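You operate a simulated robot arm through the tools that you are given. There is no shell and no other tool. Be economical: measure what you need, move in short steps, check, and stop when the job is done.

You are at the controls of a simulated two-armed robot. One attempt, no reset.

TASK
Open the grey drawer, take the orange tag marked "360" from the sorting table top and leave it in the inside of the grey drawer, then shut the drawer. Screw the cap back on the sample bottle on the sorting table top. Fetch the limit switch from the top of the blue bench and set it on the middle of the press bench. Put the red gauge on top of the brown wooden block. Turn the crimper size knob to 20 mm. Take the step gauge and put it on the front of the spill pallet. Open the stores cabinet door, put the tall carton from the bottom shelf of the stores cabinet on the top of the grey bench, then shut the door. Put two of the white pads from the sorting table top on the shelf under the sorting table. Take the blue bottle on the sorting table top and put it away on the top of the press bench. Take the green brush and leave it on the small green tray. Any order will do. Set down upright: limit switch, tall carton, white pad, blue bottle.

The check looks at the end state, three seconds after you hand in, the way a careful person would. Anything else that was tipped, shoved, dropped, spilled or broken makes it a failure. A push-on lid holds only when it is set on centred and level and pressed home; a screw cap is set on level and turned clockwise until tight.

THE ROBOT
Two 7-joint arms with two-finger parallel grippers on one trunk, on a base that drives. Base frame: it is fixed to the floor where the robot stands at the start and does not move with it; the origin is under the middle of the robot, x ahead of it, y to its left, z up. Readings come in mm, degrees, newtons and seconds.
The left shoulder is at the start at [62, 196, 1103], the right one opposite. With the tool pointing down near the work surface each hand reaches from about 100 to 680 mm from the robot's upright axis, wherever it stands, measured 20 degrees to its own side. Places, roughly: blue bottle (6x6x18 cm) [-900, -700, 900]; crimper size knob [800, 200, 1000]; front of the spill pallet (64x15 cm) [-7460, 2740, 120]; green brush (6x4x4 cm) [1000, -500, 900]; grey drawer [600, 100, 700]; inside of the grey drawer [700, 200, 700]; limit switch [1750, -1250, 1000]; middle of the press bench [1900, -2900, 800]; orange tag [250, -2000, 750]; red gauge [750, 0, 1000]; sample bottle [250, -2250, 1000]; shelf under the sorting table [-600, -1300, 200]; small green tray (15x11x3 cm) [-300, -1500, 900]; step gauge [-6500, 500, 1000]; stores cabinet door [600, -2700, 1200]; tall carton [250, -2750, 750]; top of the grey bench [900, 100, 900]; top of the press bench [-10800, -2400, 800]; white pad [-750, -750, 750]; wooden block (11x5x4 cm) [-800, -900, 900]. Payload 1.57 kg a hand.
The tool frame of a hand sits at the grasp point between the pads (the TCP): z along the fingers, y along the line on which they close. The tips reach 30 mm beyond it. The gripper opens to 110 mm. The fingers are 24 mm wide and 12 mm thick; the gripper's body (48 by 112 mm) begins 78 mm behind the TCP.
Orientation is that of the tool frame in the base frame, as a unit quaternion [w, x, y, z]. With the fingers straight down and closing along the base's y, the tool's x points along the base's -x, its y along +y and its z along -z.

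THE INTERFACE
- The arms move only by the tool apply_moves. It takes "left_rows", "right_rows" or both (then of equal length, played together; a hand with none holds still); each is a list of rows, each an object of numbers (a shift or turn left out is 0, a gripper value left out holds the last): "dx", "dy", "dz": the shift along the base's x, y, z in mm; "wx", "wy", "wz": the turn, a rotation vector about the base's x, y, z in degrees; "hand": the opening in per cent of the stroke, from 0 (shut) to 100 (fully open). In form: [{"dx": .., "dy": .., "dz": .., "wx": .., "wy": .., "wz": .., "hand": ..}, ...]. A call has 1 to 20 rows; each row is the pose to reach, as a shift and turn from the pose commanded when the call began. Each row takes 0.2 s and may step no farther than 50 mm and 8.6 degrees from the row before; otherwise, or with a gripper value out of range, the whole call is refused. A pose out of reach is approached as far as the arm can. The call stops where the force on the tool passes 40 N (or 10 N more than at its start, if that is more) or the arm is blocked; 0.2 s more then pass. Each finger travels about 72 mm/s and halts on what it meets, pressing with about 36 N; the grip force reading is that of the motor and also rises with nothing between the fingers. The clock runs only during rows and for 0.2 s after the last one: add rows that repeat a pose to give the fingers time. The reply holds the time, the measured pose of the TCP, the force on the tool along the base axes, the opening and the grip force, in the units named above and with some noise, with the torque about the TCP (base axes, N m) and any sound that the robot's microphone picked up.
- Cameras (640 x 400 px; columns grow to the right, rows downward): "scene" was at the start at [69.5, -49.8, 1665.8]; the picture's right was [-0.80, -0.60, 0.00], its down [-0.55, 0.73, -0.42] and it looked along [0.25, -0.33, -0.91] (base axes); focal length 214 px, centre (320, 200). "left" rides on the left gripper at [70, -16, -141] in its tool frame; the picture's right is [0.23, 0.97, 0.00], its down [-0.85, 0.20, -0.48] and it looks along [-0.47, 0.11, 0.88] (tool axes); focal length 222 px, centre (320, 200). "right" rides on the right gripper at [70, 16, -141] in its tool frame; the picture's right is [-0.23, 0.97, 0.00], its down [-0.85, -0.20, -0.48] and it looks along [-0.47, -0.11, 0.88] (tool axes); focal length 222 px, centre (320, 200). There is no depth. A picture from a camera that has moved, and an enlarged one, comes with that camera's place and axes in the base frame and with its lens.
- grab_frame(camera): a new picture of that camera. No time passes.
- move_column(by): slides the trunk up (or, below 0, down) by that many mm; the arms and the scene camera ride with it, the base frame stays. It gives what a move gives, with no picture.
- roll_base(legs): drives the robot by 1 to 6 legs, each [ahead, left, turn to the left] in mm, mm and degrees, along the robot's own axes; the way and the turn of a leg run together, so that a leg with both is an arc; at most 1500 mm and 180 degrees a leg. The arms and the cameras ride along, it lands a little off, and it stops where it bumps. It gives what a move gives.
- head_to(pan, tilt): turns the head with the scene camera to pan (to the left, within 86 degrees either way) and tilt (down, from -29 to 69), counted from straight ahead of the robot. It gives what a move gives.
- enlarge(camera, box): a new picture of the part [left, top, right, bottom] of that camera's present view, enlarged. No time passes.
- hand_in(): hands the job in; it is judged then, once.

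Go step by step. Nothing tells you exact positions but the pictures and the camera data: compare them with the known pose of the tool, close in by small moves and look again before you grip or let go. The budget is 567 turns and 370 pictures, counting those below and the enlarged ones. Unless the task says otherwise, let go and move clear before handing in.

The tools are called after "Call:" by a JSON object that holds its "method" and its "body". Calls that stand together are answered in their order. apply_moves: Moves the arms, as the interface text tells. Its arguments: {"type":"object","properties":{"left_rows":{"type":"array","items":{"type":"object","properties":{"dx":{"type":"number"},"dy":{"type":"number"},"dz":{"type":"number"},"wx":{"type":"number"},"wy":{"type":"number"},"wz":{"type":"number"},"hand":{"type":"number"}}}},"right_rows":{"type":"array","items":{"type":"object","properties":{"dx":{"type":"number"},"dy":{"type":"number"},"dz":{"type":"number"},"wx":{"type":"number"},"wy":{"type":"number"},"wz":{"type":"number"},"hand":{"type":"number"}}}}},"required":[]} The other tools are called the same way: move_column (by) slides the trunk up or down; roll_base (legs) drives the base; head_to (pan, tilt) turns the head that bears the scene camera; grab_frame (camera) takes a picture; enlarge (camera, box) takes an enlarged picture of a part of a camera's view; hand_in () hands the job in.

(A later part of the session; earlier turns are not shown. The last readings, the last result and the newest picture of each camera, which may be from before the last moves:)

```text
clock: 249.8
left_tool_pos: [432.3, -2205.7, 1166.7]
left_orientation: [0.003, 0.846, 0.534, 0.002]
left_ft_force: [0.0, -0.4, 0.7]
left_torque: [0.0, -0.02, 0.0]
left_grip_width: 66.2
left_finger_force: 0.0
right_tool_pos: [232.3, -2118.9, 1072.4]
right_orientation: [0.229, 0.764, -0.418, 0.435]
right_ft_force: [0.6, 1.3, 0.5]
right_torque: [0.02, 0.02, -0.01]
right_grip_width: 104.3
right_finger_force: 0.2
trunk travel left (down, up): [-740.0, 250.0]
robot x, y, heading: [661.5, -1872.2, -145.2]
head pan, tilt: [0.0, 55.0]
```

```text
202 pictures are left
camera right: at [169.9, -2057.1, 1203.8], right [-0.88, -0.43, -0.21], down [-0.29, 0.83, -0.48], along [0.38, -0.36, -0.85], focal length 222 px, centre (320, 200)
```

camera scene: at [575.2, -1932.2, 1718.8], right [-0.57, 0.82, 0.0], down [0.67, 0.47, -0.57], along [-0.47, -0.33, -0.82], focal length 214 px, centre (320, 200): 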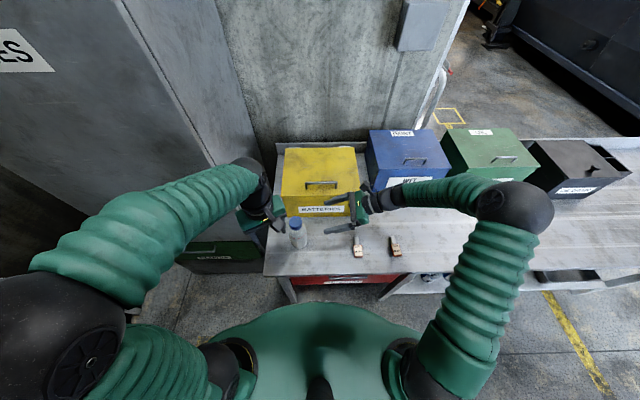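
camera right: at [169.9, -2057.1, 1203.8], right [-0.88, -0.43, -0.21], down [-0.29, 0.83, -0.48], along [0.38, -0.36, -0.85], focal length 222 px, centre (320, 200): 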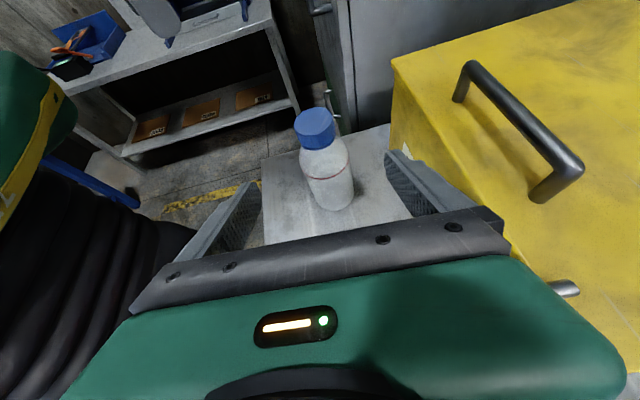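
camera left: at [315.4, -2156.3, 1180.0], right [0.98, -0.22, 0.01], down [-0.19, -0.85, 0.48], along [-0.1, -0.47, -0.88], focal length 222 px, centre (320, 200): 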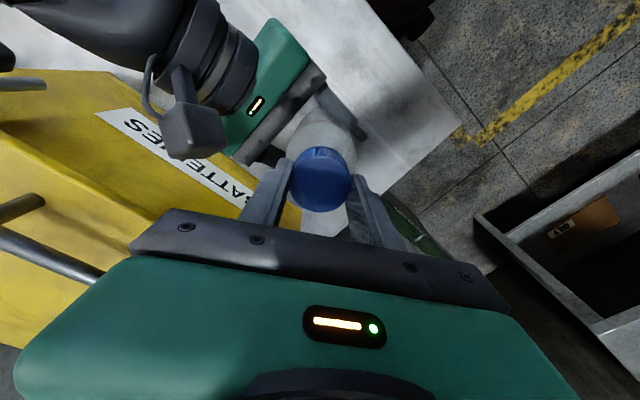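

The bottle is capped and upright. Next I'll look at the stores cabinet; backing off first and tucking the hands.

Call:
{"method": "apply_moves", "body": {"right_rows": [{"wx": 6.2, "wy": 4.3, "dz": 20, "hand": 60}, {"wx": 12.3, "wy": 8.6, "dz": 40}, {"wx": 18.5, "wy": 12.9, "dz": 60}, {"wx": 24.6, "wy": 17.2, "dz": 80}, {"wx": 30.8, "wy": 21.5, "dz": 90}, {"wx": 37, "wy": 25.8, "dz": 90}, {"wx": 43.1, "wy": 30, "dz": 90}, {"wx": 49.3, "wy": 34.3, "dz": 90}]}}

Call:
{"method": "roll_base", "body": {"legs": [[-350, 0, 0], [0, 200, 0]]}}

Call:
{"method": "head_to", "body": {"pan": 15, "tilt": 35}}

Call:
{"method": "grab_frame", "body": {"camera": "scene"}}

```text
clock: 251.6
left_tool_pos: [431.1, -2208.0, 1166.6]
left_orientation: [0.004, 0.846, 0.534, 0.002]
left_ft_force: [-0.5, -1.0, -0.5]
left_torque: [0.03, 0.04, 0.01]
left_grip_width: 66.0
left_finger_force: 0.1
right_tool_pos: [229.6, -2118.6, 1163.5]
right_orientation: [0.003, 0.88, -0.475, -0.014]
right_ft_force: [-0.8, -0.6, -0.5]
right_torque: [0.01, 0.02, 0.01]
right_grip_width: 66.1
right_finger_force: 0.1
trunk travel left (down, up): [-740.0, 250.0]
robot x, y, heading: [658.6, -1870.8, -145.1]
head pan, tilt: [0.0, 55.0]
```

```text
clock: 255.0
left_tool_pos: [818.1, -2170.5, 1166.1]
left_orientation: [0.005, 0.85, 0.527, 0.001]
left_ft_force: [-0.7, 1.2, 0.6]
left_torque: [-0.03, -0.06, 0.02]
left_grip_width: 66.0
left_finger_force: 0.0
right_tool_pos: [617.7, -2078.8, 1163.4]
right_orientation: [0.004, 0.876, -0.482, -0.012]
right_ft_force: [-0.5, 0.2, 0.4]
right_torque: [0.01, -0.01, -0.01]
right_grip_width: 66.1
right_finger_force: 0.0
trunk travel left (down, up): [-740.0, 250.0]
robot x, y, heading: [1056.9, -1839.8, -146.3]
head pan, tilt: [0.0, 55.0]
```

```text
clock: 255.8
left_tool_pos: [820.0, -2171.8, 1166.4]
left_orientation: [0.005, 0.85, 0.526, 0.001]
left_ft_force: [-0.3, -0.3, 0.2]
left_torque: [-0.02, 0.01, 0.03]
left_grip_width: 65.8
left_finger_force: 0.1
right_tool_pos: [619.9, -2078.3, 1164.2]
right_orientation: [0.004, 0.876, -0.483, -0.012]
right_ft_force: [-0.4, 0.1, 0.4]
right_torque: [-0.04, -0.01, 0.01]
right_grip_width: 66.0
right_finger_force: 0.0
trunk travel left (down, up): [-740.0, 250.0]
robot x, y, heading: [1056.6, -1845.3, -146.1]
head pan, tilt: [15.0, 35.0]
```

```text
201 pictures are left
camera scene: at [967.5, -1925.4, 1746.9], right [-0.75, 0.66, 0.0], down [0.38, 0.43, -0.82], along [-0.54, -0.62, -0.58], focal length 214 px, centre (320, 200)
```

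scene: 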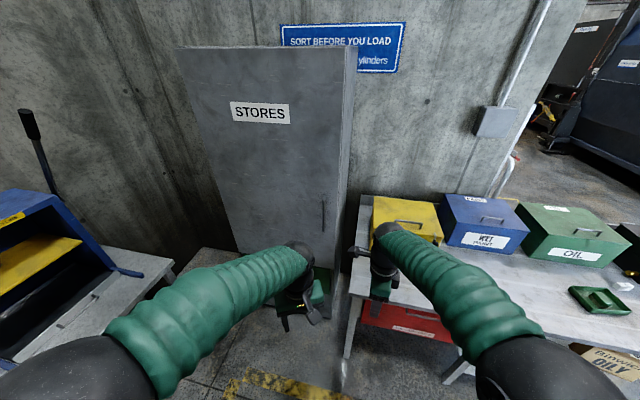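

The cabinet door (handle on its right edge near (400, -2555, 1068), hinge left) faces azimuth ~49°. I'll turn to face it and approach with the handle slightly to my left.

Call:
{"method": "roll_base", "body": {"legs": [[0, 0, 15], [330, -110, 0]]}}

Call:
{"method": "head_to", "body": {"pan": 0, "tilt": 30}}

Call:
{"method": "apply_moves", "body": {"left_rows": [{}, {}, {}, {}, {}, {}]}}

Call:
{"method": "grab_frame", "body": {"camera": "scene"}}

```text
clock: 259.0
left_tool_pos: [610.8, -2395.2, 1167.8]
left_orientation: [0.002, 0.778, 0.629, 0.0]
left_ft_force: [-0.1, -0.2, 0.0]
left_torque: [-0.03, 0.01, 0.01]
left_grip_width: 66.2
left_finger_force: 0.0
right_tool_pos: [396.0, -2354.8, 1165.3]
right_orientation: [0.006, 0.93, -0.368, -0.013]
right_ft_force: [-0.4, -0.2, -0.1]
right_torque: [-0.01, -0.01, 0.02]
right_grip_width: 66.2
right_finger_force: 0.0
trunk travel left (down, up): [-740.0, 250.0]
robot x, y, heading: [752.7, -2011.5, -131.6]
head pan, tilt: [15.0, 35.0]
```

```text
clock: 259.7
left_tool_pos: [609.8, -2394.8, 1165.4]
left_orientation: [0.004, 0.778, 0.629, 0.002]
left_ft_force: [-0.7, 0.2, 0.5]
left_torque: [0.05, -0.01, 0.02]
left_grip_width: 65.9
left_finger_force: 0.1
right_tool_pos: [393.2, -2354.5, 1165.0]
right_orientation: [0.005, 0.93, -0.368, -0.013]
right_ft_force: [0.4, -0.7, -0.2]
right_torque: [0.02, -0.01, -0.01]
right_grip_width: 66.3
right_finger_force: 0.1
trunk travel left (down, up): [-740.0, 250.0]
robot x, y, heading: [752.3, -2012.9, -131.9]
head pan, tilt: [0.0, 30.0]
```

```text
clock: 261.1
left_tool_pos: [609.5, -2394.6, 1166.4]
left_orientation: [0.003, 0.778, 0.629, 0.001]
left_ft_force: [0.6, 0.3, -0.7]
left_torque: [-0.03, 0.01, -0.03]
left_grip_width: 66.4
left_finger_force: 0.1
right_tool_pos: [393.1, -2354.2, 1163.9]
right_orientation: [0.005, 0.93, -0.368, -0.013]
right_ft_force: [1.3, -0.1, 0.9]
right_torque: [-0.01, 0.02, 0.01]
right_grip_width: 66.2
right_finger_force: 0.0
trunk travel left (down, up): [-740.0, 250.0]
robot x, y, heading: [750.1, -2016.6, -131.7]
head pan, tilt: [0.0, 30.0]
```

```text
200 pictures are left
camera scene: at [670.8, -2110.1, 1754.7], right [-0.75, 0.67, 0.0], down [0.33, 0.37, -0.86], along [-0.58, -0.65, -0.5], focal length 214 px, centre (320, 200)
```

scene: 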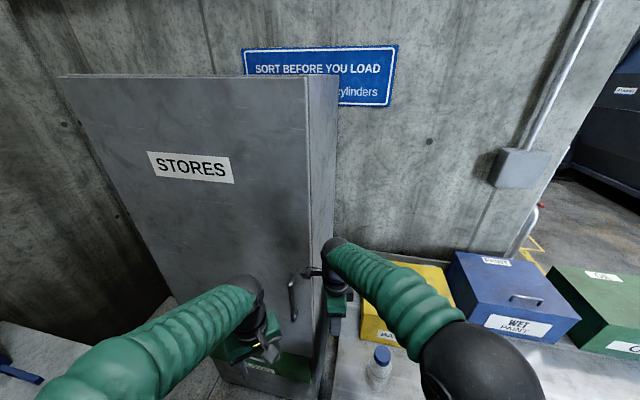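

The handle is at about (429, -2523, 1103). I'll retract the right hand and point the left hand forward at handle height.

Call:
{"method": "apply_moves", "body": {"right_rows": [{"dx": -5, "dy": 45}, {"dx": -10, "dy": 90}, {"dx": -15, "dy": 135}, {"dx": -20, "dy": 180}, {"dx": -25, "dy": 225}, {"dx": -30, "dy": 270}], "left_rows": [{"dx": -20, "dy": -10, "wz": -5}, {"dx": -40, "dy": -20, "wz": -10}, {"dx": -60, "dy": -30, "wz": -15}, {"dx": -80, "dy": -40, "wz": -20}, {"dx": -100, "dy": -50, "wz": -25}, {"dx": -117, "dy": -60, "wz": -30, "dz": -10}]}}

Call:
{"method": "apply_moves", "body": {"left_rows": [{"wx": -6.1, "wy": 5.45}, {"wx": -12.2, "wy": 10.9}, {"wx": -18.3, "wy": 16.4}, {"wx": -24.4, "wy": 21.8}, {"wx": -30.5, "wy": 27.3}, {"wx": -36.6, "wy": 32.7}, {"wx": -42.7, "wy": 38.2}, {"wx": -48.8, "wy": 43.6}, {"wx": -54.9, "wy": 49.1}, {"wx": -61, "wy": 54.5}, {"wx": -67.1, "wy": 60}]}}

Call:
{"method": "grab_frame", "body": {"camera": "left"}}

Call:
{"method": "grab_frame", "body": {"camera": "scene"}}

```text
clock: 262.5
left_tool_pos: [492.4, -2454.5, 1158.0]
left_orientation: [0.005, 0.914, 0.406, 0.002]
left_ft_force: [-0.1, -0.1, 0.8]
left_torque: [0.01, -0.01, 0.02]
left_grip_width: 65.9
left_finger_force: 0.1
right_tool_pos: [362.4, -2082.2, 1165.0]
right_orientation: [0.007, 0.93, -0.368, -0.012]
right_ft_force: [0.3, 0.7, 0.5]
right_torque: [-0.01, -0.02, -0.01]
right_grip_width: 66.0
right_finger_force: 0.1
trunk travel left (down, up): [-740.0, 250.0]
robot x, y, heading: [753.1, -2016.3, -131.5]
head pan, tilt: [0.0, 30.0]
```

```text
clock: 264.9
left_tool_pos: [483.6, -2457.3, 1152.4]
left_orientation: [-0.293, -0.644, -0.289, 0.645]
left_ft_force: [0.4, 0.8, 0.1]
left_torque: [-0.02, 0.01, -0.01]
left_grip_width: 65.9
left_finger_force: 0.1
left hand out of reach, approached as far as the arm can: row 8, 9, 10, 11
right_tool_pos: [361.9, -2085.7, 1165.6]
right_orientation: [0.005, 0.93, -0.368, -0.013]
right_ft_force: [-0.5, 0.2, 0.0]
right_torque: [0.01, 0.02, -0.04]
right_grip_width: 66.1
right_finger_force: 0.1
trunk travel left (down, up): [-740.0, 250.0]
robot x, y, heading: [746.8, -2018.0, -131.5]
head pan, tilt: [0.0, 30.0]
```

```text
199 pictures are left
camera left: at [564.4, -2340.6, 1082.8], right [0.73, -0.64, -0.22], down [0.47, 0.23, 0.85], along [-0.5, -0.73, 0.47], focal length 222 px, centre (320, 200)
```

left: 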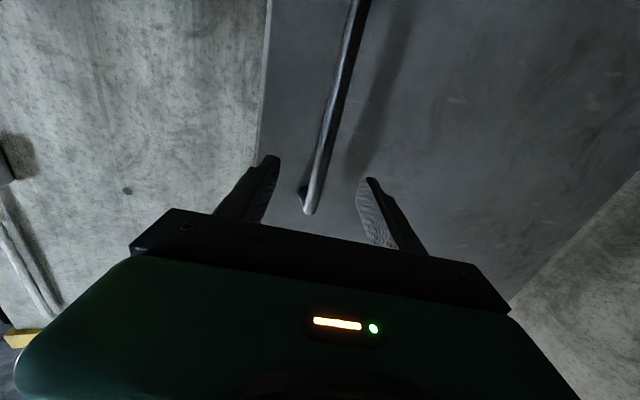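

```text
198 pictures are left
camera scene: at [670.1, -2110.4, 1754.7], right [-0.75, 0.67, 0.0], down [0.33, 0.37, -0.86], along [-0.58, -0.65, -0.5], focal length 214 px, centre (320, 200)
```

scene: 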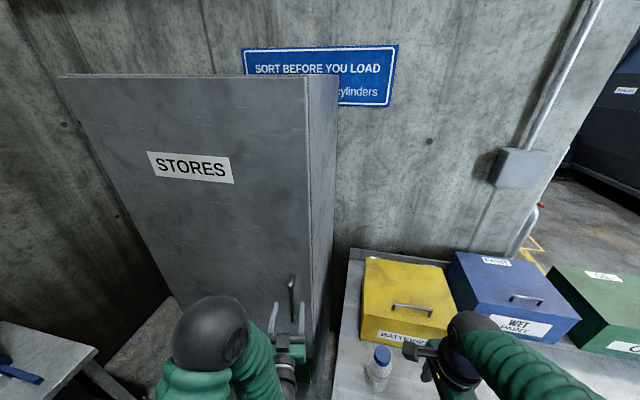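

Call:
{"method": "apply_moves", "body": {"left_rows": [{"dz": -25}, {"dz": -47}]}}

Call:
{"method": "grab_frame", "body": {"camera": "left"}}

Call:
{"method": "enlarge", "body": {"camera": "scene", "box": [240, 250, 368, 330]}}

```text
clock: 265.5
left_tool_pos: [484.1, -2459.0, 1105.7]
left_orientation: [0.293, 0.645, 0.288, -0.644]
left_ft_force: [0.4, 1.0, 0.5]
left_torque: [-0.01, 0.0, -0.01]
left_grip_width: 65.9
left_finger_force: 0.2
right_tool_pos: [361.5, -2084.9, 1166.4]
right_orientation: [0.005, 0.93, -0.367, -0.012]
right_ft_force: [0.1, 0.0, 0.3]
right_torque: [0.01, -0.01, -0.01]
right_grip_width: 66.1
right_finger_force: 0.1
trunk travel left (down, up): [-740.0, 250.0]
robot x, y, heading: [752.0, -2014.1, -131.7]
head pan, tilt: [0.0, 30.0]
```

```text
197 pictures are left
camera left: at [564.7, -2342.1, 1036.2], right [0.73, -0.65, -0.22], down [0.46, 0.23, 0.86], along [-0.5, -0.73, 0.47], focal length 222 px, centre (320, 200)
```

left: 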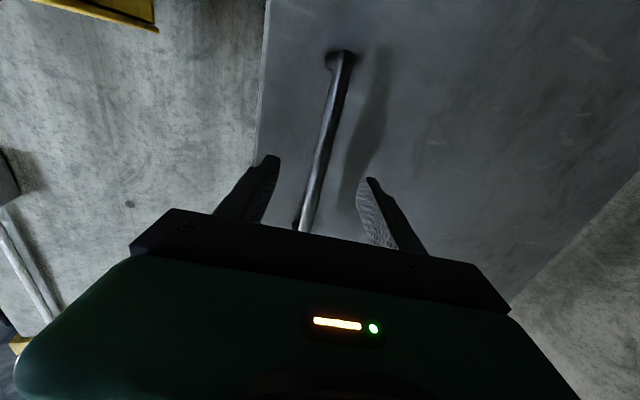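

```text
5.00 times, centred on (304, 290) of scene
camera zoom: at [668.5, -2110.3, 1754.6], right [-0.75, 0.67, 0.0], down [0.33, 0.37, -0.86], along [-0.58, -0.65, -0.5], focal length 1072 px, centre (400, -250)
```

zoom: 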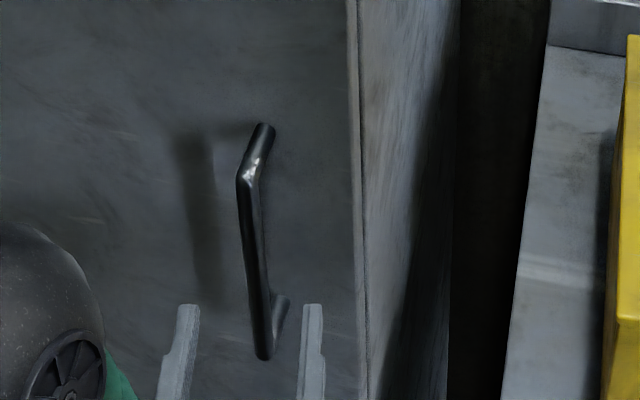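

Call:
{"method": "apply_moves", "body": {"left_rows": [{"dx": -16, "dy": -18}, {"dx": -32, "dy": -36}, {"dx": -49, "dy": -55}, {"dx": -49, "dy": -55}]}}

Call:
{"method": "grab_frame", "body": {"camera": "left"}}

Call:
{"method": "enlarge", "body": {"camera": "scene", "box": [240, 250, 368, 330]}}

```text
clock: 266.2
left_tool_pos: [449.4, -2493.8, 1106.2]
left_orientation: [-0.29, -0.645, -0.285, 0.646]
left_ft_force: [-0.6, 0.1, -0.3]
left_torque: [0.0, -0.03, -0.01]
left_grip_width: 66.1
left_finger_force: 0.1
right_tool_pos: [366.0, -2080.5, 1167.1]
right_orientation: [0.008, 0.93, -0.368, -0.014]
right_ft_force: [0.4, 0.3, 0.3]
right_torque: [-0.06, 0.03, 0.0]
right_grip_width: 66.0
right_finger_force: 0.1
trunk travel left (down, up): [-740.0, 250.0]
robot x, y, heading: [750.8, -2012.8, -131.5]
head pan, tilt: [0.0, 30.0]
stopped in row 3 (left hand): the force on the tool passed its limit at 73 N (the readings are from after the stop); the commanded pose is now the measured one
```

```text
195 pictures are left
camera left: at [531.5, -2378.6, 1036.7], right [0.73, -0.65, -0.22], down [0.47, 0.23, 0.85], along [-0.51, -0.72, 0.47], focal length 222 px, centre (320, 200)
```

left: 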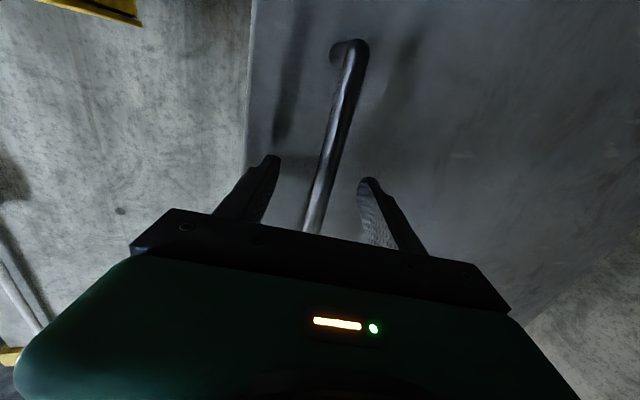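

```text
5.00 times, centred on (304, 290) of scene
camera zoom: at [675.8, -2104.0, 1755.3], right [-0.75, 0.67, 0.0], down [0.33, 0.37, -0.87], along [-0.58, -0.65, -0.5], focal length 1072 px, centre (400, -250)
```

zoom: 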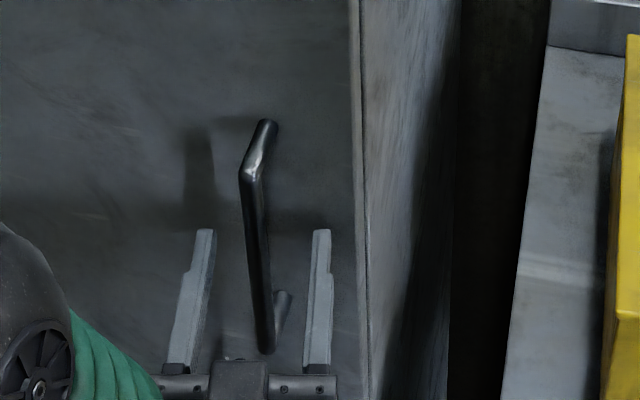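

The tips touch the door and the bar is between the fingers. Back off a few mm and close.

Call:
{"method": "apply_moves", "body": {"left_rows": [{"dx": 4, "dy": 4}, {"dx": 4, "dy": 4, "hand": 0}, {"dx": 4, "dy": 4, "hand": 0}, {"dx": 4, "dy": 4, "hand": 0}, {"dx": 4, "dy": 4, "hand": 0}]}}

```text
clock: 267.4
left_tool_pos: [454.1, -2493.1, 1105.6]
left_orientation: [0.29, 0.646, 0.287, -0.645]
left_ft_force: [6.7, 1.4, 4.8]
left_torque: [0.43, 0.03, 0.11]
left_grip_width: 13.9
left_finger_force: 30.5
right_tool_pos: [364.8, -2082.7, 1166.1]
right_orientation: [0.006, 0.93, -0.368, -0.014]
right_ft_force: [-0.4, -0.1, 0.7]
right_torque: [0.01, 0.01, -0.04]
right_grip_width: 66.0
right_finger_force: 0.1
trunk travel left (down, up): [-740.0, 250.0]
robot x, y, heading: [752.7, -2015.6, -131.9]
head pan, tilt: [0.0, 30.0]
```

The bar is gripped. I'll swing the door by driving the base in an arc about the hinge, in 10° steps.

Call:
{"method": "roll_base", "body": {"legs": [[-47, 55, -5], [-47, 55, -5]]}}

Call:
{"method": "apply_moves", "body": {"left_rows": [{}, {}, {}, {}, {}]}}

Call:
{"method": "grab_frame", "body": {"camera": "scene"}}

```text
clock: 268.9
left_tool_pos: [494.4, -2469.8, 1106.3]
left_orientation: [0.269, 0.657, 0.259, -0.655]
left_ft_force: [3.0, -4.9, -1.6]
left_torque: [0.21, 1.01, 0.12]
left_grip_width: 13.9
left_finger_force: 30.6
right_tool_pos: [441.9, -2043.5, 1163.8]
right_orientation: [0.004, 0.909, -0.417, -0.011]
right_ft_force: [0.1, -0.4, 0.9]
right_torque: [-0.01, -0.04, 0.01]
right_grip_width: 65.8
right_finger_force: 0.0
trunk travel left (down, up): [-740.0, 250.0]
robot x, y, heading: [838.6, -2018.3, -137.6]
head pan, tilt: [0.0, 30.0]
stopped in leg 2: the force on the tool passed its limit at 55 N (the readings are from after the stop); the commanded pose is now the measured one
```

```text
clock: 270.1
left_tool_pos: [496.2, -2468.6, 1105.0]
left_orientation: [0.269, 0.657, 0.258, -0.655]
left_ft_force: [1.4, -3.0, 0.4]
left_torque: [0.83, 0.18, 0.01]
left_grip_width: 14.0
left_finger_force: 30.6
right_tool_pos: [445.4, -2044.5, 1165.7]
right_orientation: [0.007, 0.909, -0.417, -0.011]
right_ft_force: [-0.4, -0.2, -0.3]
right_torque: [-0.03, -0.03, 0.01]
right_grip_width: 65.8
right_finger_force: 0.1
trunk travel left (down, up): [-740.0, 250.0]
robot x, y, heading: [839.1, -2015.8, -137.8]
head pan, tilt: [0.0, 30.0]
```

```text
193 pictures are left
camera scene: at [750.9, -2105.0, 1754.7], right [-0.67, 0.74, 0.0], down [0.37, 0.34, -0.86], along [-0.64, -0.58, -0.5], focal length 214 px, centre (320, 200)
```

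scene: 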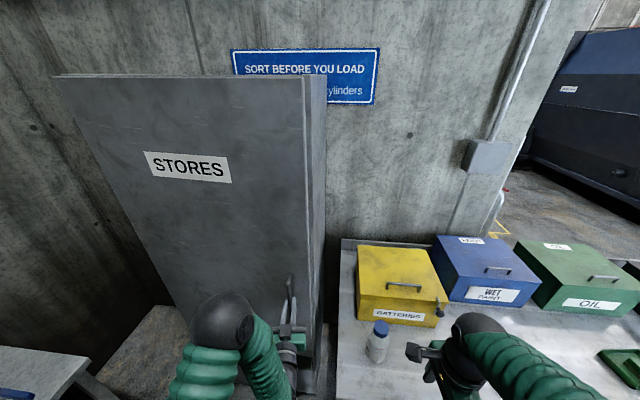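

The door is ~7° open. I'll continue in smaller legs.

Call:
{"method": "roll_base", "body": {"legs": [[-24, 28, -2.5], [-24, 28, -2.5], [-24, 28, -2.5]]}}

Call:
{"method": "apply_moves", "body": {"left_rows": [{}, {}, {}, {}]}}

```text
clock: 271.4
left_tool_pos: [524.3, -2456.5, 1105.5]
left_orientation: [0.258, 0.663, 0.24, -0.66]
left_ft_force: [-1.8, 2.5, -3.5]
left_torque: [-0.08, 1.12, 0.02]
left_grip_width: 14.2
left_finger_force: 30.8
right_tool_pos: [495.7, -2019.2, 1163.3]
right_orientation: [0.006, 0.893, -0.449, -0.009]
right_ft_force: [0.6, -0.1, -0.6]
right_torque: [-0.05, -0.01, -0.01]
right_grip_width: 66.0
right_finger_force: 0.0
trunk travel left (down, up): [-740.0, 250.0]
robot x, y, heading: [903.5, -2025.2, -141.9]
head pan, tilt: [0.0, 30.0]
stopped in leg 2: the force on the tool passed its limit at 48 N (the readings are from after the stop); the commanded pose is now the measured one
```

```text
clock: 272.4
left_tool_pos: [526.4, -2457.3, 1107.3]
left_orientation: [0.259, 0.663, 0.24, -0.66]
left_ft_force: [-3.1, 5.8, -7.2]
left_torque: [0.72, 0.37, -0.03]
left_grip_width: 14.4
left_finger_force: 30.7
right_tool_pos: [497.0, -2018.1, 1164.5]
right_orientation: [0.007, 0.893, -0.449, -0.01]
right_ft_force: [-0.3, 1.2, 0.7]
right_torque: [0.01, 0.0, 0.02]
right_grip_width: 65.7
right_finger_force: 0.2
trunk travel left (down, up): [-740.0, 250.0]
robot x, y, heading: [896.6, -2025.8, -141.3]
head pan, tilt: [0.0, 30.0]
```

Call:
{"method": "roll_base", "body": {"legs": [[-22, 31, -2.5], [-22, 31, -2.5], [-22, 31, -2.5]]}}

Call:
{"method": "roll_base", "body": {"legs": [[-22, 31, -2.5], [-22, 31, -2.5], [-22, 31, -2.5]]}}

Call:
{"method": "apply_moves", "body": {"left_rows": [{}, {}, {}, {}]}}

Call:
{"method": "grab_frame", "body": {"camera": "scene"}}

```text
clock: 273.4
left_tool_pos: [545.7, -2448.3, 1107.6]
left_orientation: [0.236, 0.669, 0.225, -0.668]
left_ft_force: [-1.3, 3.1, -8.7]
left_torque: [0.38, 0.64, -0.12]
left_grip_width: 14.2
left_finger_force: 30.0
right_tool_pos: [539.7, -2014.8, 1164.7]
right_orientation: [0.008, 0.883, -0.469, -0.013]
right_ft_force: [0.2, 0.5, -0.8]
right_torque: [-0.03, 0.02, 0.0]
right_grip_width: 66.3
right_finger_force: 0.0
trunk travel left (down, up): [-740.0, 250.0]
robot x, y, heading: [934.0, -2041.0, -144.3]
head pan, tilt: [0.0, 30.0]
stopped in leg 1: the force on the tool passed its limit at 48 N (the readings are from after the stop); the commanded pose is now the measured one
```

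```text
clock: 274.5
left_tool_pos: [566.2, -2441.5, 1106.8]
left_orientation: [-0.215, -0.674, -0.209, 0.675]
left_ft_force: [0.4, -0.6, -10.9]
left_torque: [0.65, 0.35, -0.13]
left_grip_width: 13.6
left_finger_force: 30.1
right_tool_pos: [581.3, -2012.7, 1166.2]
right_orientation: [0.007, 0.873, -0.488, -0.014]
right_ft_force: [1.0, 0.5, -0.5]
right_torque: [0.01, 0.0, -0.02]
right_grip_width: 66.0
right_finger_force: 0.0
trunk travel left (down, up): [-740.0, 250.0]
robot x, y, heading: [969.7, -2058.1, -146.6]
head pan, tilt: [0.0, 30.0]
stopped in leg 2: the force on the tool passed its limit at 44 N (the readings are from after the stop); the commanded pose is now the measured one
```

```text
clock: 275.5
left_tool_pos: [564.7, -2442.4, 1107.4]
left_orientation: [-0.215, -0.674, -0.206, 0.675]
left_ft_force: [1.2, -1.6, -16.0]
left_torque: [0.53, 0.49, 0.07]
left_grip_width: 13.9
left_finger_force: 30.6
right_tool_pos: [582.0, -2013.8, 1165.5]
right_orientation: [0.007, 0.873, -0.488, -0.014]
right_ft_force: [-0.4, -0.2, 0.4]
right_torque: [-0.03, 0.0, -0.02]
right_grip_width: 66.2
right_finger_force: 0.1
trunk travel left (down, up): [-740.0, 250.0]
robot x, y, heading: [974.0, -2055.3, -146.5]
head pan, tilt: [0.0, 30.0]
```

```text
192 pictures are left
camera scene: at [867.8, -2124.9, 1754.3], right [-0.55, 0.84, 0.0], down [0.42, 0.28, -0.86], along [-0.72, -0.47, -0.5], focal length 214 px, centre (320, 200)
```

scene: 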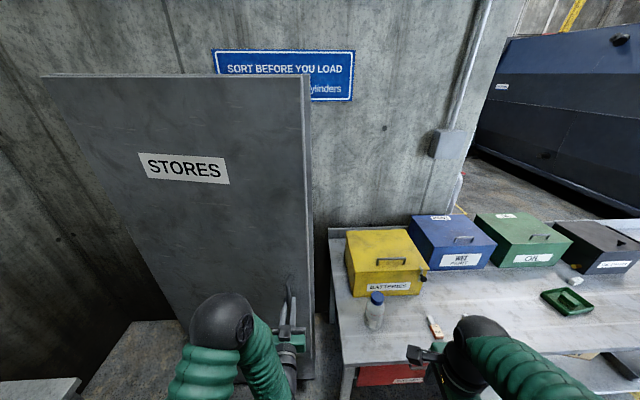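

The door is ~16° open. Several more short arcs in a row.

Call:
{"method": "roll_base", "body": {"legs": [[-26, 36, -3], [-26, 36, -3]]}}

Call:
{"method": "roll_base", "body": {"legs": [[-26, 36, -3], [-26, 36, -3]]}}

Call:
{"method": "roll_base", "body": {"legs": [[-26, 36, -3], [-26, 36, -3]]}}

Call:
{"method": "roll_base", "body": {"legs": [[-26, 36, -3], [-26, 36, -3]]}}

Call:
{"method": "roll_base", "body": {"legs": [[-26, 36, -3], [-26, 36, -3]]}}

Call:
{"method": "apply_moves", "body": {"left_rows": [{}, {}, {}, {}]}}

Call:
{"method": "grab_frame", "body": {"camera": "scene"}}

```text
clock: 276.7
left_tool_pos: [590.5, -2435.6, 1108.7]
left_orientation: [-0.194, -0.679, -0.187, 0.683]
left_ft_force: [5.3, -15.8, -12.7]
left_torque: [1.03, -0.17, -0.01]
left_grip_width: 13.8
left_finger_force: 30.5
right_tool_pos: [632.2, -2010.9, 1166.5]
right_orientation: [0.009, 0.86, -0.511, -0.014]
right_ft_force: [0.6, -0.4, -0.2]
right_torque: [-0.03, 0.04, 0.02]
right_grip_width: 66.0
right_finger_force: 0.0
trunk travel left (down, up): [-740.0, 250.0]
robot x, y, heading: [1014.6, -2071.9, -149.7]
head pan, tilt: [0.0, 30.0]
stopped in leg 2: the force on the tool passed its limit at 42 N (the readings are from after the stop); the commanded pose is now the measured one
```

```text
clock: 278.0
left_tool_pos: [617.2, -2428.9, 1112.3]
left_orientation: [-0.18, -0.683, -0.164, 0.689]
left_ft_force: [-1.1, 1.7, -1.7]
left_torque: [0.24, 0.97, 0.09]
left_grip_width: 13.9
left_finger_force: 29.9
right_tool_pos: [687.0, -2001.0, 1165.4]
right_orientation: [0.009, 0.839, -0.543, -0.012]
right_ft_force: [0.0, -0.4, 0.3]
right_torque: [0.01, -0.02, -0.01]
right_grip_width: 66.2
right_finger_force: 0.0
trunk travel left (down, up): [-740.0, 250.0]
robot x, y, heading: [1072.6, -2098.6, -153.8]
head pan, tilt: [0.0, 30.0]
stopped in leg 2: the force on the tool passed its limit at 51 N (the readings are from after the stop); the commanded pose is now the measured one
```

```text
clock: 279.1
left_tool_pos: [644.7, -2423.6, 1111.4]
left_orientation: [-0.153, -0.689, -0.142, 0.694]
left_ft_force: [0.4, -0.9, -7.7]
left_torque: [0.87, -0.13, -0.13]
left_grip_width: 14.0
left_finger_force: 30.3
right_tool_pos: [738.7, -2007.0, 1166.3]
right_orientation: [0.009, 0.826, -0.563, -0.014]
right_ft_force: [1.5, -0.2, -0.8]
right_torque: [0.03, 0.05, -0.02]
right_grip_width: 66.1
right_finger_force: 0.0
trunk travel left (down, up): [-740.0, 250.0]
robot x, y, heading: [1110.7, -2123.7, -157.1]
head pan, tilt: [0.0, 30.0]
stopped in leg 2: the force on the tool passed its limit at 46 N (the readings are from after the stop); the commanded pose is now the measured one
```

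```text
clock: 280.5
left_tool_pos: [672.9, -2420.2, 1116.1]
left_orientation: [-0.131, -0.687, -0.115, 0.705]
left_ft_force: [-5.5, 33.5, 10.4]
left_torque: [0.42, 0.96, -0.15]
left_grip_width: 14.4
left_finger_force: 30.5
right_tool_pos: [803.2, -2005.2, 1165.2]
right_orientation: [0.009, 0.801, -0.599, -0.012]
right_ft_force: [-0.2, 0.7, 0.2]
right_torque: [0.08, -0.04, -0.02]
right_grip_width: 66.1
right_finger_force: 0.0
trunk travel left (down, up): [-740.0, 250.0]
robot x, y, heading: [1170.7, -2159.4, -161.8]
head pan, tilt: [0.0, 30.0]
stopped in leg 2: the force on the tool passed its limit at 42 N (the readings are from after the stop); the commanded pose is now the measured one
```

```text
clock: 281.5
left_tool_pos: [698.1, -2417.9, 1116.1]
left_orientation: [-0.097, -0.69, -0.096, 0.711]
left_ft_force: [-3.9, 48.0, 1.6]
left_torque: [-0.73, 0.74, -0.26]
left_grip_width: 14.0
left_finger_force: 30.4
right_tool_pos: [849.7, -2019.0, 1168.1]
right_orientation: [0.007, 0.784, -0.62, -0.017]
right_ft_force: [0.7, -0.2, -0.2]
right_torque: [0.08, 0.01, 0.0]
right_grip_width: 66.1
right_finger_force: 0.0
trunk travel left (down, up): [-740.0, 250.0]
robot x, y, heading: [1206.9, -2177.1, -164.8]
head pan, tilt: [0.0, 30.0]
stopped in leg 1: the force on the tool passed its limit at 56 N (the readings are from after the stop); the commanded pose is now the measured one
```

```text
clock: 282.5
left_tool_pos: [698.4, -2416.0, 1116.1]
left_orientation: [-0.101, -0.69, -0.097, 0.71]
left_ft_force: [-4.7, 49.5, -6.6]
left_torque: [0.35, -0.72, -0.24]
left_grip_width: 13.8
left_finger_force: 29.8
right_tool_pos: [850.8, -2017.3, 1168.2]
right_orientation: [0.007, 0.784, -0.621, -0.016]
right_ft_force: [-0.2, 0.6, 1.0]
right_torque: [0.0, -0.02, 0.01]
right_grip_width: 65.8
right_finger_force: 0.1
trunk travel left (down, up): [-740.0, 250.0]
robot x, y, heading: [1202.0, -2182.1, -164.9]
head pan, tilt: [0.0, 30.0]
```

```text
191 pictures are left
camera scene: at [1080.6, -2187.9, 1754.6], right [-0.26, 0.96, -0.02], down [0.49, 0.12, -0.87], along [-0.83, -0.24, -0.5], focal length 214 px, centre (320, 200)
```

scene: 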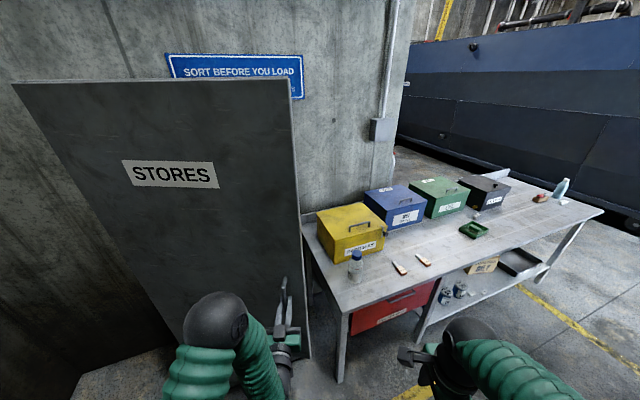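

The door is about 33° open. I'll release and regrip the handle to relax the side load, then pull with straight base moves along the arc.

Call:
{"method": "apply_moves", "body": {"left_rows": [{"hand": 35}, {"hand": 35}, {"hand": 35}]}}

Call:
{"method": "grab_frame", "body": {"camera": "left"}}

```text
clock: 283.3
left_tool_pos: [699.3, -2432.1, 1114.8]
left_orientation: [-0.111, -0.689, -0.104, 0.709]
left_ft_force: [-1.4, 6.1, 3.1]
left_torque: [0.11, 0.01, -0.01]
left_grip_width: 42.8
left_finger_force: 2.0
right_tool_pos: [850.4, -2022.2, 1168.4]
right_orientation: [0.005, 0.784, -0.62, -0.018]
right_ft_force: [0.2, 0.0, -0.6]
right_torque: [0.0, -0.04, -0.02]
right_grip_width: 66.3
right_finger_force: 0.0
trunk travel left (down, up): [-740.0, 250.0]
robot x, y, heading: [1203.7, -2182.4, -164.8]
head pan, tilt: [0.0, 30.0]
```

```text
190 pictures are left
camera left: at [827.2, -2375.3, 1042.3], right [0.29, -0.93, -0.22], down [0.54, -0.04, 0.84], along [-0.79, -0.36, 0.49], focal length 222 px, centre (320, 200)
```

left: 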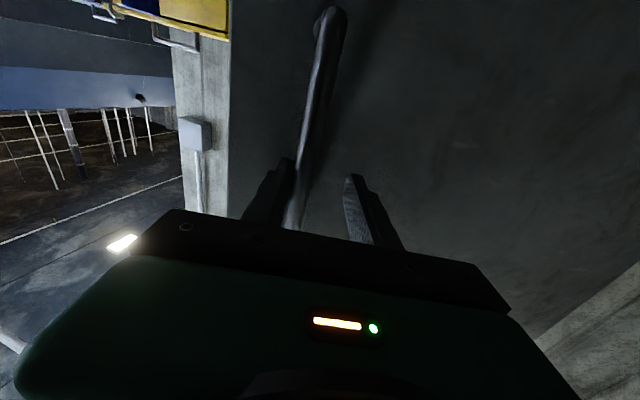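

Call:
{"method": "apply_moves", "body": {"left_rows": [{"dx": -4, "dy": 12}, {"dx": -4, "dy": 12, "hand": 0}, {"dx": -4, "dy": 12, "hand": 0}, {"dx": -4, "dy": 12, "hand": 0}]}}

Call:
{"method": "roll_base", "body": {"legs": [[-38, 11, 0], [-37, 14, 0]]}}

Call:
{"method": "roll_base", "body": {"legs": [[-36, 17, 0], [-34, 20, 0]]}}

Call:
{"method": "apply_moves", "body": {"left_rows": [{}, {}, {}, {}]}}

```text
clock: 284.3
left_tool_pos: [698.1, -2418.1, 1114.4]
left_orientation: [-0.107, -0.69, -0.103, 0.709]
left_ft_force: [-1.6, 13.0, -4.0]
left_torque: [0.27, 0.43, -0.16]
left_grip_width: 13.8
left_finger_force: 30.0
right_tool_pos: [852.3, -2023.3, 1168.7]
right_orientation: [0.006, 0.784, -0.621, -0.018]
right_ft_force: [0.5, 0.5, 0.5]
right_torque: [-0.04, 0.0, -0.03]
right_grip_width: 66.2
right_finger_force: 0.1
trunk travel left (down, up): [-740.0, 250.0]
robot x, y, heading: [1204.1, -2181.4, -164.7]
head pan, tilt: [0.0, 30.0]
```

```text
clock: 285.9
left_tool_pos: [776.9, -2419.2, 1112.5]
left_orientation: [-0.095, -0.692, -0.099, 0.708]
left_ft_force: [1.5, 29.0, 0.0]
left_torque: [-0.84, 0.07, -0.05]
left_grip_width: 13.7
left_finger_force: 30.4
right_tool_pos: [933.3, -2032.1, 1171.5]
right_orientation: [0.005, 0.783, -0.621, -0.022]
right_ft_force: [0.0, -0.9, -0.2]
right_torque: [0.01, 0.03, 0.0]
right_grip_width: 66.1
right_finger_force: 0.0
trunk travel left (down, up): [-740.0, 250.0]
robot x, y, heading: [1282.6, -2187.1, -164.6]
head pan, tilt: [0.0, 30.0]
stopped in leg 2: the force on the tool passed its limit at 43 N (the readings are from after the stop); the commanded pose is now the measured one
```

```text
clock: 287.0
left_tool_pos: [815.6, -2424.2, 1113.6]
left_orientation: [-0.087, -0.692, -0.098, 0.71]
left_ft_force: [5.2, 41.0, 5.5]
left_torque: [-0.91, 0.59, -0.01]
left_grip_width: 13.8
left_finger_force: 30.4
right_tool_pos: [972.0, -2044.3, 1172.1]
right_orientation: [0.003, 0.784, -0.621, -0.022]
right_ft_force: [-0.2, -0.7, -0.2]
right_torque: [0.05, -0.04, 0.01]
right_grip_width: 66.0
right_finger_force: 0.2
trunk travel left (down, up): [-740.0, 250.0]
robot x, y, heading: [1318.7, -2186.9, -164.8]
head pan, tilt: [0.0, 30.0]
stopped in leg 1: the force on the tool passed its limit at 46 N (the readings are from after the stop); the commanded pose is now the measured one
```

```text
clock: 288.0
left_tool_pos: [820.0, -2424.3, 1113.7]
left_orientation: [-0.091, -0.692, -0.1, 0.709]
left_ft_force: [8.1, 46.6, -5.7]
left_torque: [-0.75, -0.31, 0.01]
left_grip_width: 14.1
left_finger_force: 30.1
right_tool_pos: [974.6, -2042.8, 1172.0]
right_orientation: [0.005, 0.784, -0.621, -0.023]
right_ft_force: [-1.0, -0.1, 0.0]
right_torque: [-0.03, 0.01, 0.02]
right_grip_width: 66.2
right_finger_force: 0.1
trunk travel left (down, up): [-740.0, 250.0]
robot x, y, heading: [1322.7, -2192.0, -164.9]
head pan, tilt: [0.0, 30.0]
```

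Call:
{"method": "apply_moves", "body": {"left_rows": [{"dy": 6}, {"dy": 12}]}}

Call:
{"method": "roll_base", "body": {"legs": [[-39, 6, 0], [-38, 9, 0]]}}

Call:
{"method": "apply_moves", "body": {"left_rows": [{"dy": 4}, {"dy": 6}]}}

Call:
{"method": "roll_base", "body": {"legs": [[-36, 14, 0], [-34, 18, 0]]}}

Call:
{"method": "apply_moves", "body": {"left_rows": [{}, {}, {}]}}

Call:
{"method": "grab_frame", "body": {"camera": "scene"}}

```text
clock: 288.6
left_tool_pos: [820.4, -2423.9, 1113.9]
left_orientation: [-0.095, -0.691, -0.103, 0.709]
left_ft_force: [3.5, 21.3, -2.1]
left_torque: [-0.68, -0.21, -0.07]
left_grip_width: 14.0
left_finger_force: 30.5
right_tool_pos: [972.9, -2049.8, 1172.7]
right_orientation: [0.002, 0.784, -0.62, -0.026]
right_ft_force: [0.4, -0.3, 0.0]
right_torque: [0.0, -0.02, 0.01]
right_grip_width: 66.0
right_finger_force: 0.0
trunk travel left (down, up): [-740.0, 250.0]
robot x, y, heading: [1318.0, -2195.3, -164.5]
head pan, tilt: [0.0, 30.0]
```

```text
clock: 289.9
left_tool_pos: [884.3, -2431.4, 1112.5]
left_orientation: [-0.112, -0.689, -0.111, 0.707]
left_ft_force: [-9.1, -37.4, -9.0]
left_torque: [-0.13, -0.27, 0.28]
left_grip_width: 14.0
left_finger_force: 29.9
right_tool_pos: [1037.5, -2042.5, 1171.3]
right_orientation: [0.001, 0.784, -0.62, -0.023]
right_ft_force: [-0.4, 0.3, 1.1]
right_torque: [-0.04, 0.0, 0.0]
right_grip_width: 66.3
right_finger_force: 0.0
trunk travel left (down, up): [-740.0, 250.0]
robot x, y, heading: [1389.2, -2190.8, -164.9]
head pan, tilt: [0.0, 30.0]
stopped in leg 2: the force on the tool passed its limit at 47 N (the readings are from after the stop); the commanded pose is now the measured one
```

```text
clock: 290.5
left_tool_pos: [885.7, -2430.7, 1113.3]
left_orientation: [-0.11, -0.687, -0.112, 0.709]
left_ft_force: [-15.3, -44.4, -5.2]
left_torque: [-0.54, -0.07, 0.39]
left_grip_width: 13.5
left_finger_force: 29.5
right_tool_pos: [1039.3, -2048.1, 1173.1]
right_orientation: [0.0, 0.784, -0.62, -0.025]
right_ft_force: [-0.1, 0.3, -0.2]
right_torque: [-0.01, -0.01, 0.01]
right_grip_width: 65.8
right_finger_force: 0.1
trunk travel left (down, up): [-740.0, 250.0]
robot x, y, heading: [1387.0, -2187.0, -164.8]
head pan, tilt: [0.0, 30.0]
```

```text
clock: 291.9
left_tool_pos: [958.8, -2436.1, 1113.2]
left_orientation: [-0.102, -0.689, -0.108, 0.709]
left_ft_force: [-1.7, -0.7, 0.3]
left_torque: [-0.05, 0.03, -0.03]
left_grip_width: 0.2
left_finger_force: 21.6
right_tool_pos: [1112.6, -2058.8, 1171.1]
right_orientation: [-0.001, 0.784, -0.62, -0.023]
right_ft_force: [-1.1, -0.7, -0.3]
right_torque: [0.03, -0.06, -0.05]
right_grip_width: 66.3
right_finger_force: 0.1
trunk travel left (down, up): [-740.0, 250.0]
robot x, y, heading: [1461.3, -2198.7, -164.9]
head pan, tilt: [0.0, 30.0]
```

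```text
clock: 292.7
left_tool_pos: [963.4, -2433.2, 1116.5]
left_orientation: [-0.102, -0.687, -0.106, 0.711]
left_ft_force: [-0.3, -0.3, 0.4]
left_torque: [0.0, -0.01, -0.05]
left_grip_width: 0.1
left_finger_force: 21.5
right_tool_pos: [1117.8, -2055.2, 1172.5]
right_orientation: [0.002, 0.784, -0.62, -0.024]
right_ft_force: [-0.4, -0.1, 0.0]
right_torque: [0.0, -0.05, 0.01]
right_grip_width: 65.9
right_finger_force: 0.2
trunk travel left (down, up): [-740.0, 250.0]
robot x, y, heading: [1468.4, -2201.0, -164.8]
head pan, tilt: [0.0, 30.0]
```

```text
189 pictures are left
camera scene: at [1347.5, -2242.4, 1754.6], right [-0.26, 0.96, 0.01], down [0.48, 0.14, -0.86], along [-0.83, -0.23, -0.5], focal length 214 px, centre (320, 200)
```

scene: 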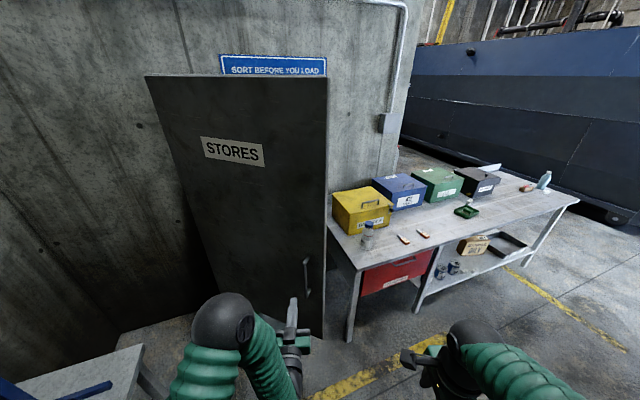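

The grip slipped off, but the door is about 56° open. I'll turn the left hand back to vertical, drive around to the door's open side and push it further from inside.

Call:
{"method": "apply_moves", "body": {"left_rows": [{"wx": 2.1, "wy": -7.9, "dx": 15, "dy": 4}, {"wx": 4.3, "wy": -15.8, "dx": 30, "dy": 8}, {"wx": 6.4, "wy": -23.7, "dx": 45, "dy": 12}, {"wx": 8.6, "wy": -31.6, "dx": 60, "dy": 16}, {"wx": 10.7, "wy": -39.5, "dx": 75, "dy": 20}, {"wx": 12.9, "wy": -47.4, "dx": 90, "dy": 24}, {"wx": 15, "wy": -55.3, "dx": 105, "dy": 28}, {"wx": 17.2, "wy": -63.2, "dx": 120, "dy": 32}, {"wx": 19.3, "wy": -71.1, "dx": 135, "dy": 36}, {"wx": 21.5, "wy": -79, "dx": 150, "dy": 40}, {"wx": 23.6, "wy": -86.9, "dx": 165, "dy": 44}, {"wx": 23.6, "wy": -86.9, "dx": 195, "dy": 52}]}}

Call:
{"method": "roll_base", "body": {"legs": [[0, -319, 0], [580, 0, 0], [0, 0, 34]]}}

Call:
{"method": "apply_moves", "body": {"left_rows": [{}, {}, {}]}}

Call:
{"method": "grab_frame", "body": {"camera": "scene"}}

```text
clock: 295.3
left_tool_pos: [1159.4, -2373.0, 1120.1]
left_orientation: [0.018, 0.991, 0.134, -0.015]
left_ft_force: [0.3, -0.2, 0.1]
left_torque: [0.03, 0.05, 0.0]
left_grip_width: 0.1
left_finger_force: 21.3
left hand out of reach, approached as far as the arm can: row 4
right_tool_pos: [1120.2, -2048.5, 1171.9]
right_orientation: [0.005, 0.784, -0.62, -0.023]
right_ft_force: [-0.1, 0.9, 0.0]
right_torque: [0.0, 0.03, -0.01]
right_grip_width: 66.2
right_finger_force: 0.1
trunk travel left (down, up): [-740.0, 250.0]
robot x, y, heading: [1466.1, -2200.3, -164.7]
head pan, tilt: [0.0, 30.0]
```

```text
clock: 301.9
left_tool_pos: [677.1, -2369.1, 1117.4]
left_orientation: [0.022, 0.907, 0.42, -0.008]
left_ft_force: [0.0, 0.0, -0.4]
left_torque: [-0.03, -0.01, -0.01]
left_grip_width: 0.2
left_finger_force: 20.9
right_tool_pos: [460.5, -2124.7, 1172.3]
right_orientation: [0.011, 0.932, -0.362, -0.02]
right_ft_force: [-0.5, -0.6, -0.2]
right_torque: [0.0, 0.03, -0.01]
right_grip_width: 66.0
right_finger_force: 0.0
trunk travel left (down, up): [-740.0, 250.0]
robot x, y, heading: [834.6, -2054.5, -130.7]
head pan, tilt: [0.0, 30.0]
```

```text
clock: 302.6
left_tool_pos: [677.3, -2369.4, 1116.8]
left_orientation: [0.022, 0.908, 0.419, -0.008]
left_ft_force: [0.0, 0.7, -0.3]
left_torque: [-0.01, 0.0, 0.01]
left_grip_width: 0.0
left_finger_force: 21.6
right_tool_pos: [461.0, -2122.8, 1170.5]
right_orientation: [0.011, 0.932, -0.362, -0.02]
right_ft_force: [-0.7, 0.4, -0.1]
right_torque: [-0.03, -0.01, -0.02]
right_grip_width: 65.8
right_finger_force: 0.0
trunk travel left (down, up): [-740.0, 250.0]
robot x, y, heading: [837.2, -2052.5, -130.8]
head pan, tilt: [0.0, 30.0]
```

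```text
188 pictures are left
camera scene: at [754.4, -2145.8, 1754.8], right [-0.76, 0.65, 0.0], down [0.33, 0.38, -0.87], along [-0.56, -0.66, -0.5], focal length 214 px, centre (320, 200)
```

scene: 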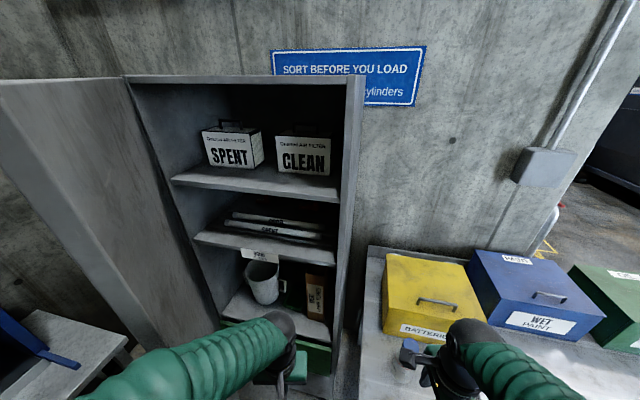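

The door stands wide open: on the bottom shelf I see a mug and the tall brown carton. Enlarging.

Call:
{"method": "enlarge", "body": {"camera": "scene", "box": [200, 220, 360, 340]}}

```text
3.33 times, centred on (280, 280) of scene
camera zoom: at [754.4, -2145.8, 1754.8], right [-0.76, 0.65, 0.0], down [0.33, 0.38, -0.87], along [-0.56, -0.66, -0.5], focal length 715 px, centre (453, -67)
```

zoom: 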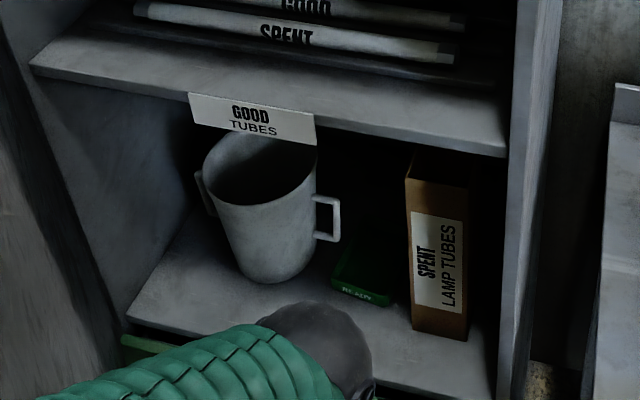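

The tall carton ("SPENT LAMP TUBES", ~76 mm wide, ~300 tall) stands at the right of the bottom shelf (z≈770). I'll pitch the left hand forward here, then move in.

Call:
{"method": "apply_moves", "body": {"left_rows": [{"dx": -35, "dy": -28}, {"dx": -70, "dy": -56}, {"dx": -105, "dy": -85, "hand": 90}]}}

Call:
{"method": "apply_moves", "body": {"left_rows": [{"wx": -6.2, "wy": 5.35}, {"wx": -12.4, "wy": 10.7}, {"wx": -18.6, "wy": 16}, {"wx": -24.8, "wy": 21.4}, {"wx": -31, "wy": 26.7}, {"wx": -37.1, "wy": 32.1}, {"wx": -43.3, "wy": 37.4}, {"wx": -49.5, "wy": 42.8}, {"wx": -55.7, "wy": 48.1}, {"wx": -61.9, "wy": 53.5}, {"wx": -68.1, "wy": 58.8}]}}

Call:
{"method": "roll_base", "body": {"legs": [[0, 0, -9], [60, 120, 0]]}}

Call:
{"method": "apply_moves", "body": {"left_rows": [{"dz": -30}, {"dz": -60}, {"dz": -90}, {"dz": -120}]}}

Call:
{"method": "grab_frame", "body": {"camera": "scene"}}

Call:
{"method": "grab_frame", "body": {"camera": "left"}}

```text
clock: 303.4
left_tool_pos: [571.2, -2436.9, 1125.0]
left_orientation: [0.031, 0.907, 0.419, -0.012]
left_ft_force: [-0.7, -0.4, -0.1]
left_torque: [-0.01, -0.04, 0.0]
left_grip_width: 52.4
left_finger_force: 0.0
right_tool_pos: [460.7, -2104.0, 1172.1]
right_orientation: [0.019, 0.932, -0.362, -0.017]
right_ft_force: [0.0, -0.7, 0.3]
right_torque: [0.03, -0.01, -0.03]
right_grip_width: 66.0
right_finger_force: 0.1
trunk travel left (down, up): [-740.0, 250.0]
robot x, y, heading: [831.5, -2050.6, -130.7]
head pan, tilt: [0.0, 30.0]
```

```text
clock: 305.9
left_tool_pos: [574.4, -2458.4, 1115.8]
left_orientation: [-0.306, -0.626, -0.303, 0.65]
left_ft_force: [-0.4, -0.2, -0.4]
left_torque: [-0.01, -0.02, 0.0]
left_grip_width: 99.4
left_finger_force: 0.0
left hand out of reach, approached as far as the arm can: row 8, 9
right_tool_pos: [461.3, -2125.7, 1170.6]
right_orientation: [0.01, 0.932, -0.362, -0.02]
right_ft_force: [0.0, -0.4, -0.3]
right_torque: [0.01, -0.03, -0.01]
right_grip_width: 66.2
right_finger_force: 0.1
trunk travel left (down, up): [-740.0, 250.0]
robot x, y, heading: [834.7, -2052.0, -130.4]
head pan, tilt: [0.0, 30.0]
```

```text
clock: 307.9
left_tool_pos: [593.7, -2567.7, 1113.8]
left_orientation: [0.287, 0.658, 0.25, -0.65]
left_ft_force: [0.5, -0.1, 0.1]
left_torque: [-0.02, 0.0, -0.04]
left_grip_width: 99.1
left_finger_force: 0.1
right_tool_pos: [528.5, -2229.2, 1177.9]
right_orientation: [0.005, 0.907, -0.421, -0.028]
right_ft_force: [0.1, 0.2, -0.2]
right_torque: [0.03, -0.01, 0.0]
right_grip_width: 66.0
right_finger_force: 0.0
trunk travel left (down, up): [-740.0, 250.0]
robot x, y, heading: [884.1, -2178.6, -138.0]
head pan, tilt: [0.0, 30.0]
stopped in leg 2: the robot was blocked; the commanded pose is now the measured one
```

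```text
clock: 308.3
left_tool_pos: [622.7, -2664.7, 1065.9]
left_orientation: [0.3, 0.66, 0.301, -0.62]
left_ft_force: [0.3, 1.6, 1.9]
left_torque: [0.09, -0.08, 0.01]
left_grip_width: 99.1
left_finger_force: 0.0
right_tool_pos: [538.6, -2315.6, 1167.8]
right_orientation: [-0.027, 0.907, -0.417, -0.045]
right_ft_force: [0.7, 0.9, -0.3]
right_torque: [-0.05, 0.02, 0.02]
right_grip_width: 65.7
right_finger_force: 0.1
trunk travel left (down, up): [-740.0, 250.0]
robot x, y, heading: [886.9, -2173.7, -137.8]
head pan, tilt: [0.0, 30.0]
stopped in row 1 (right hand): the arm was blocked; the commanded pose is now the measured one
```

```text
186 pictures are left
camera scene: at [791.9, -2240.6, 1756.6], right [-0.67, 0.74, -0.01], down [0.38, 0.33, -0.87], along [-0.64, -0.58, -0.5], focal length 214 px, centre (320, 200)
```

scene: 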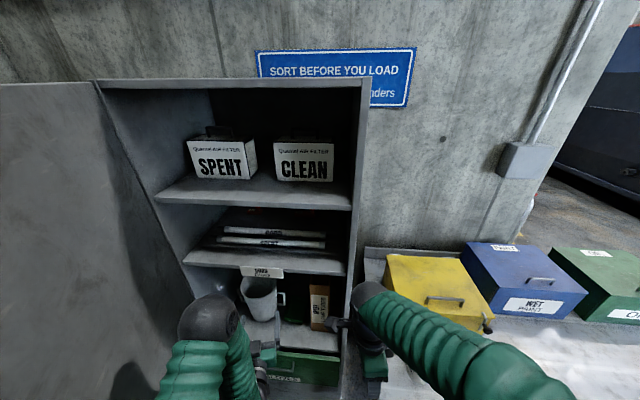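

```text
185 pictures are left
camera left: at [701.6, -2543.6, 1003.7], right [0.76, -0.62, -0.2], down [0.42, 0.22, 0.88], along [-0.5, -0.76, 0.42], focal length 222 px, centre (320, 200)
```

left: 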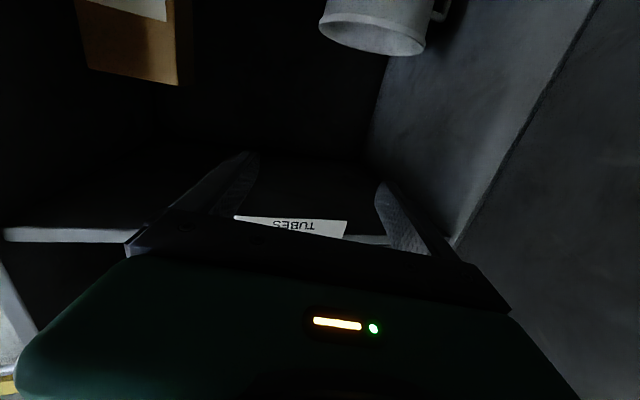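

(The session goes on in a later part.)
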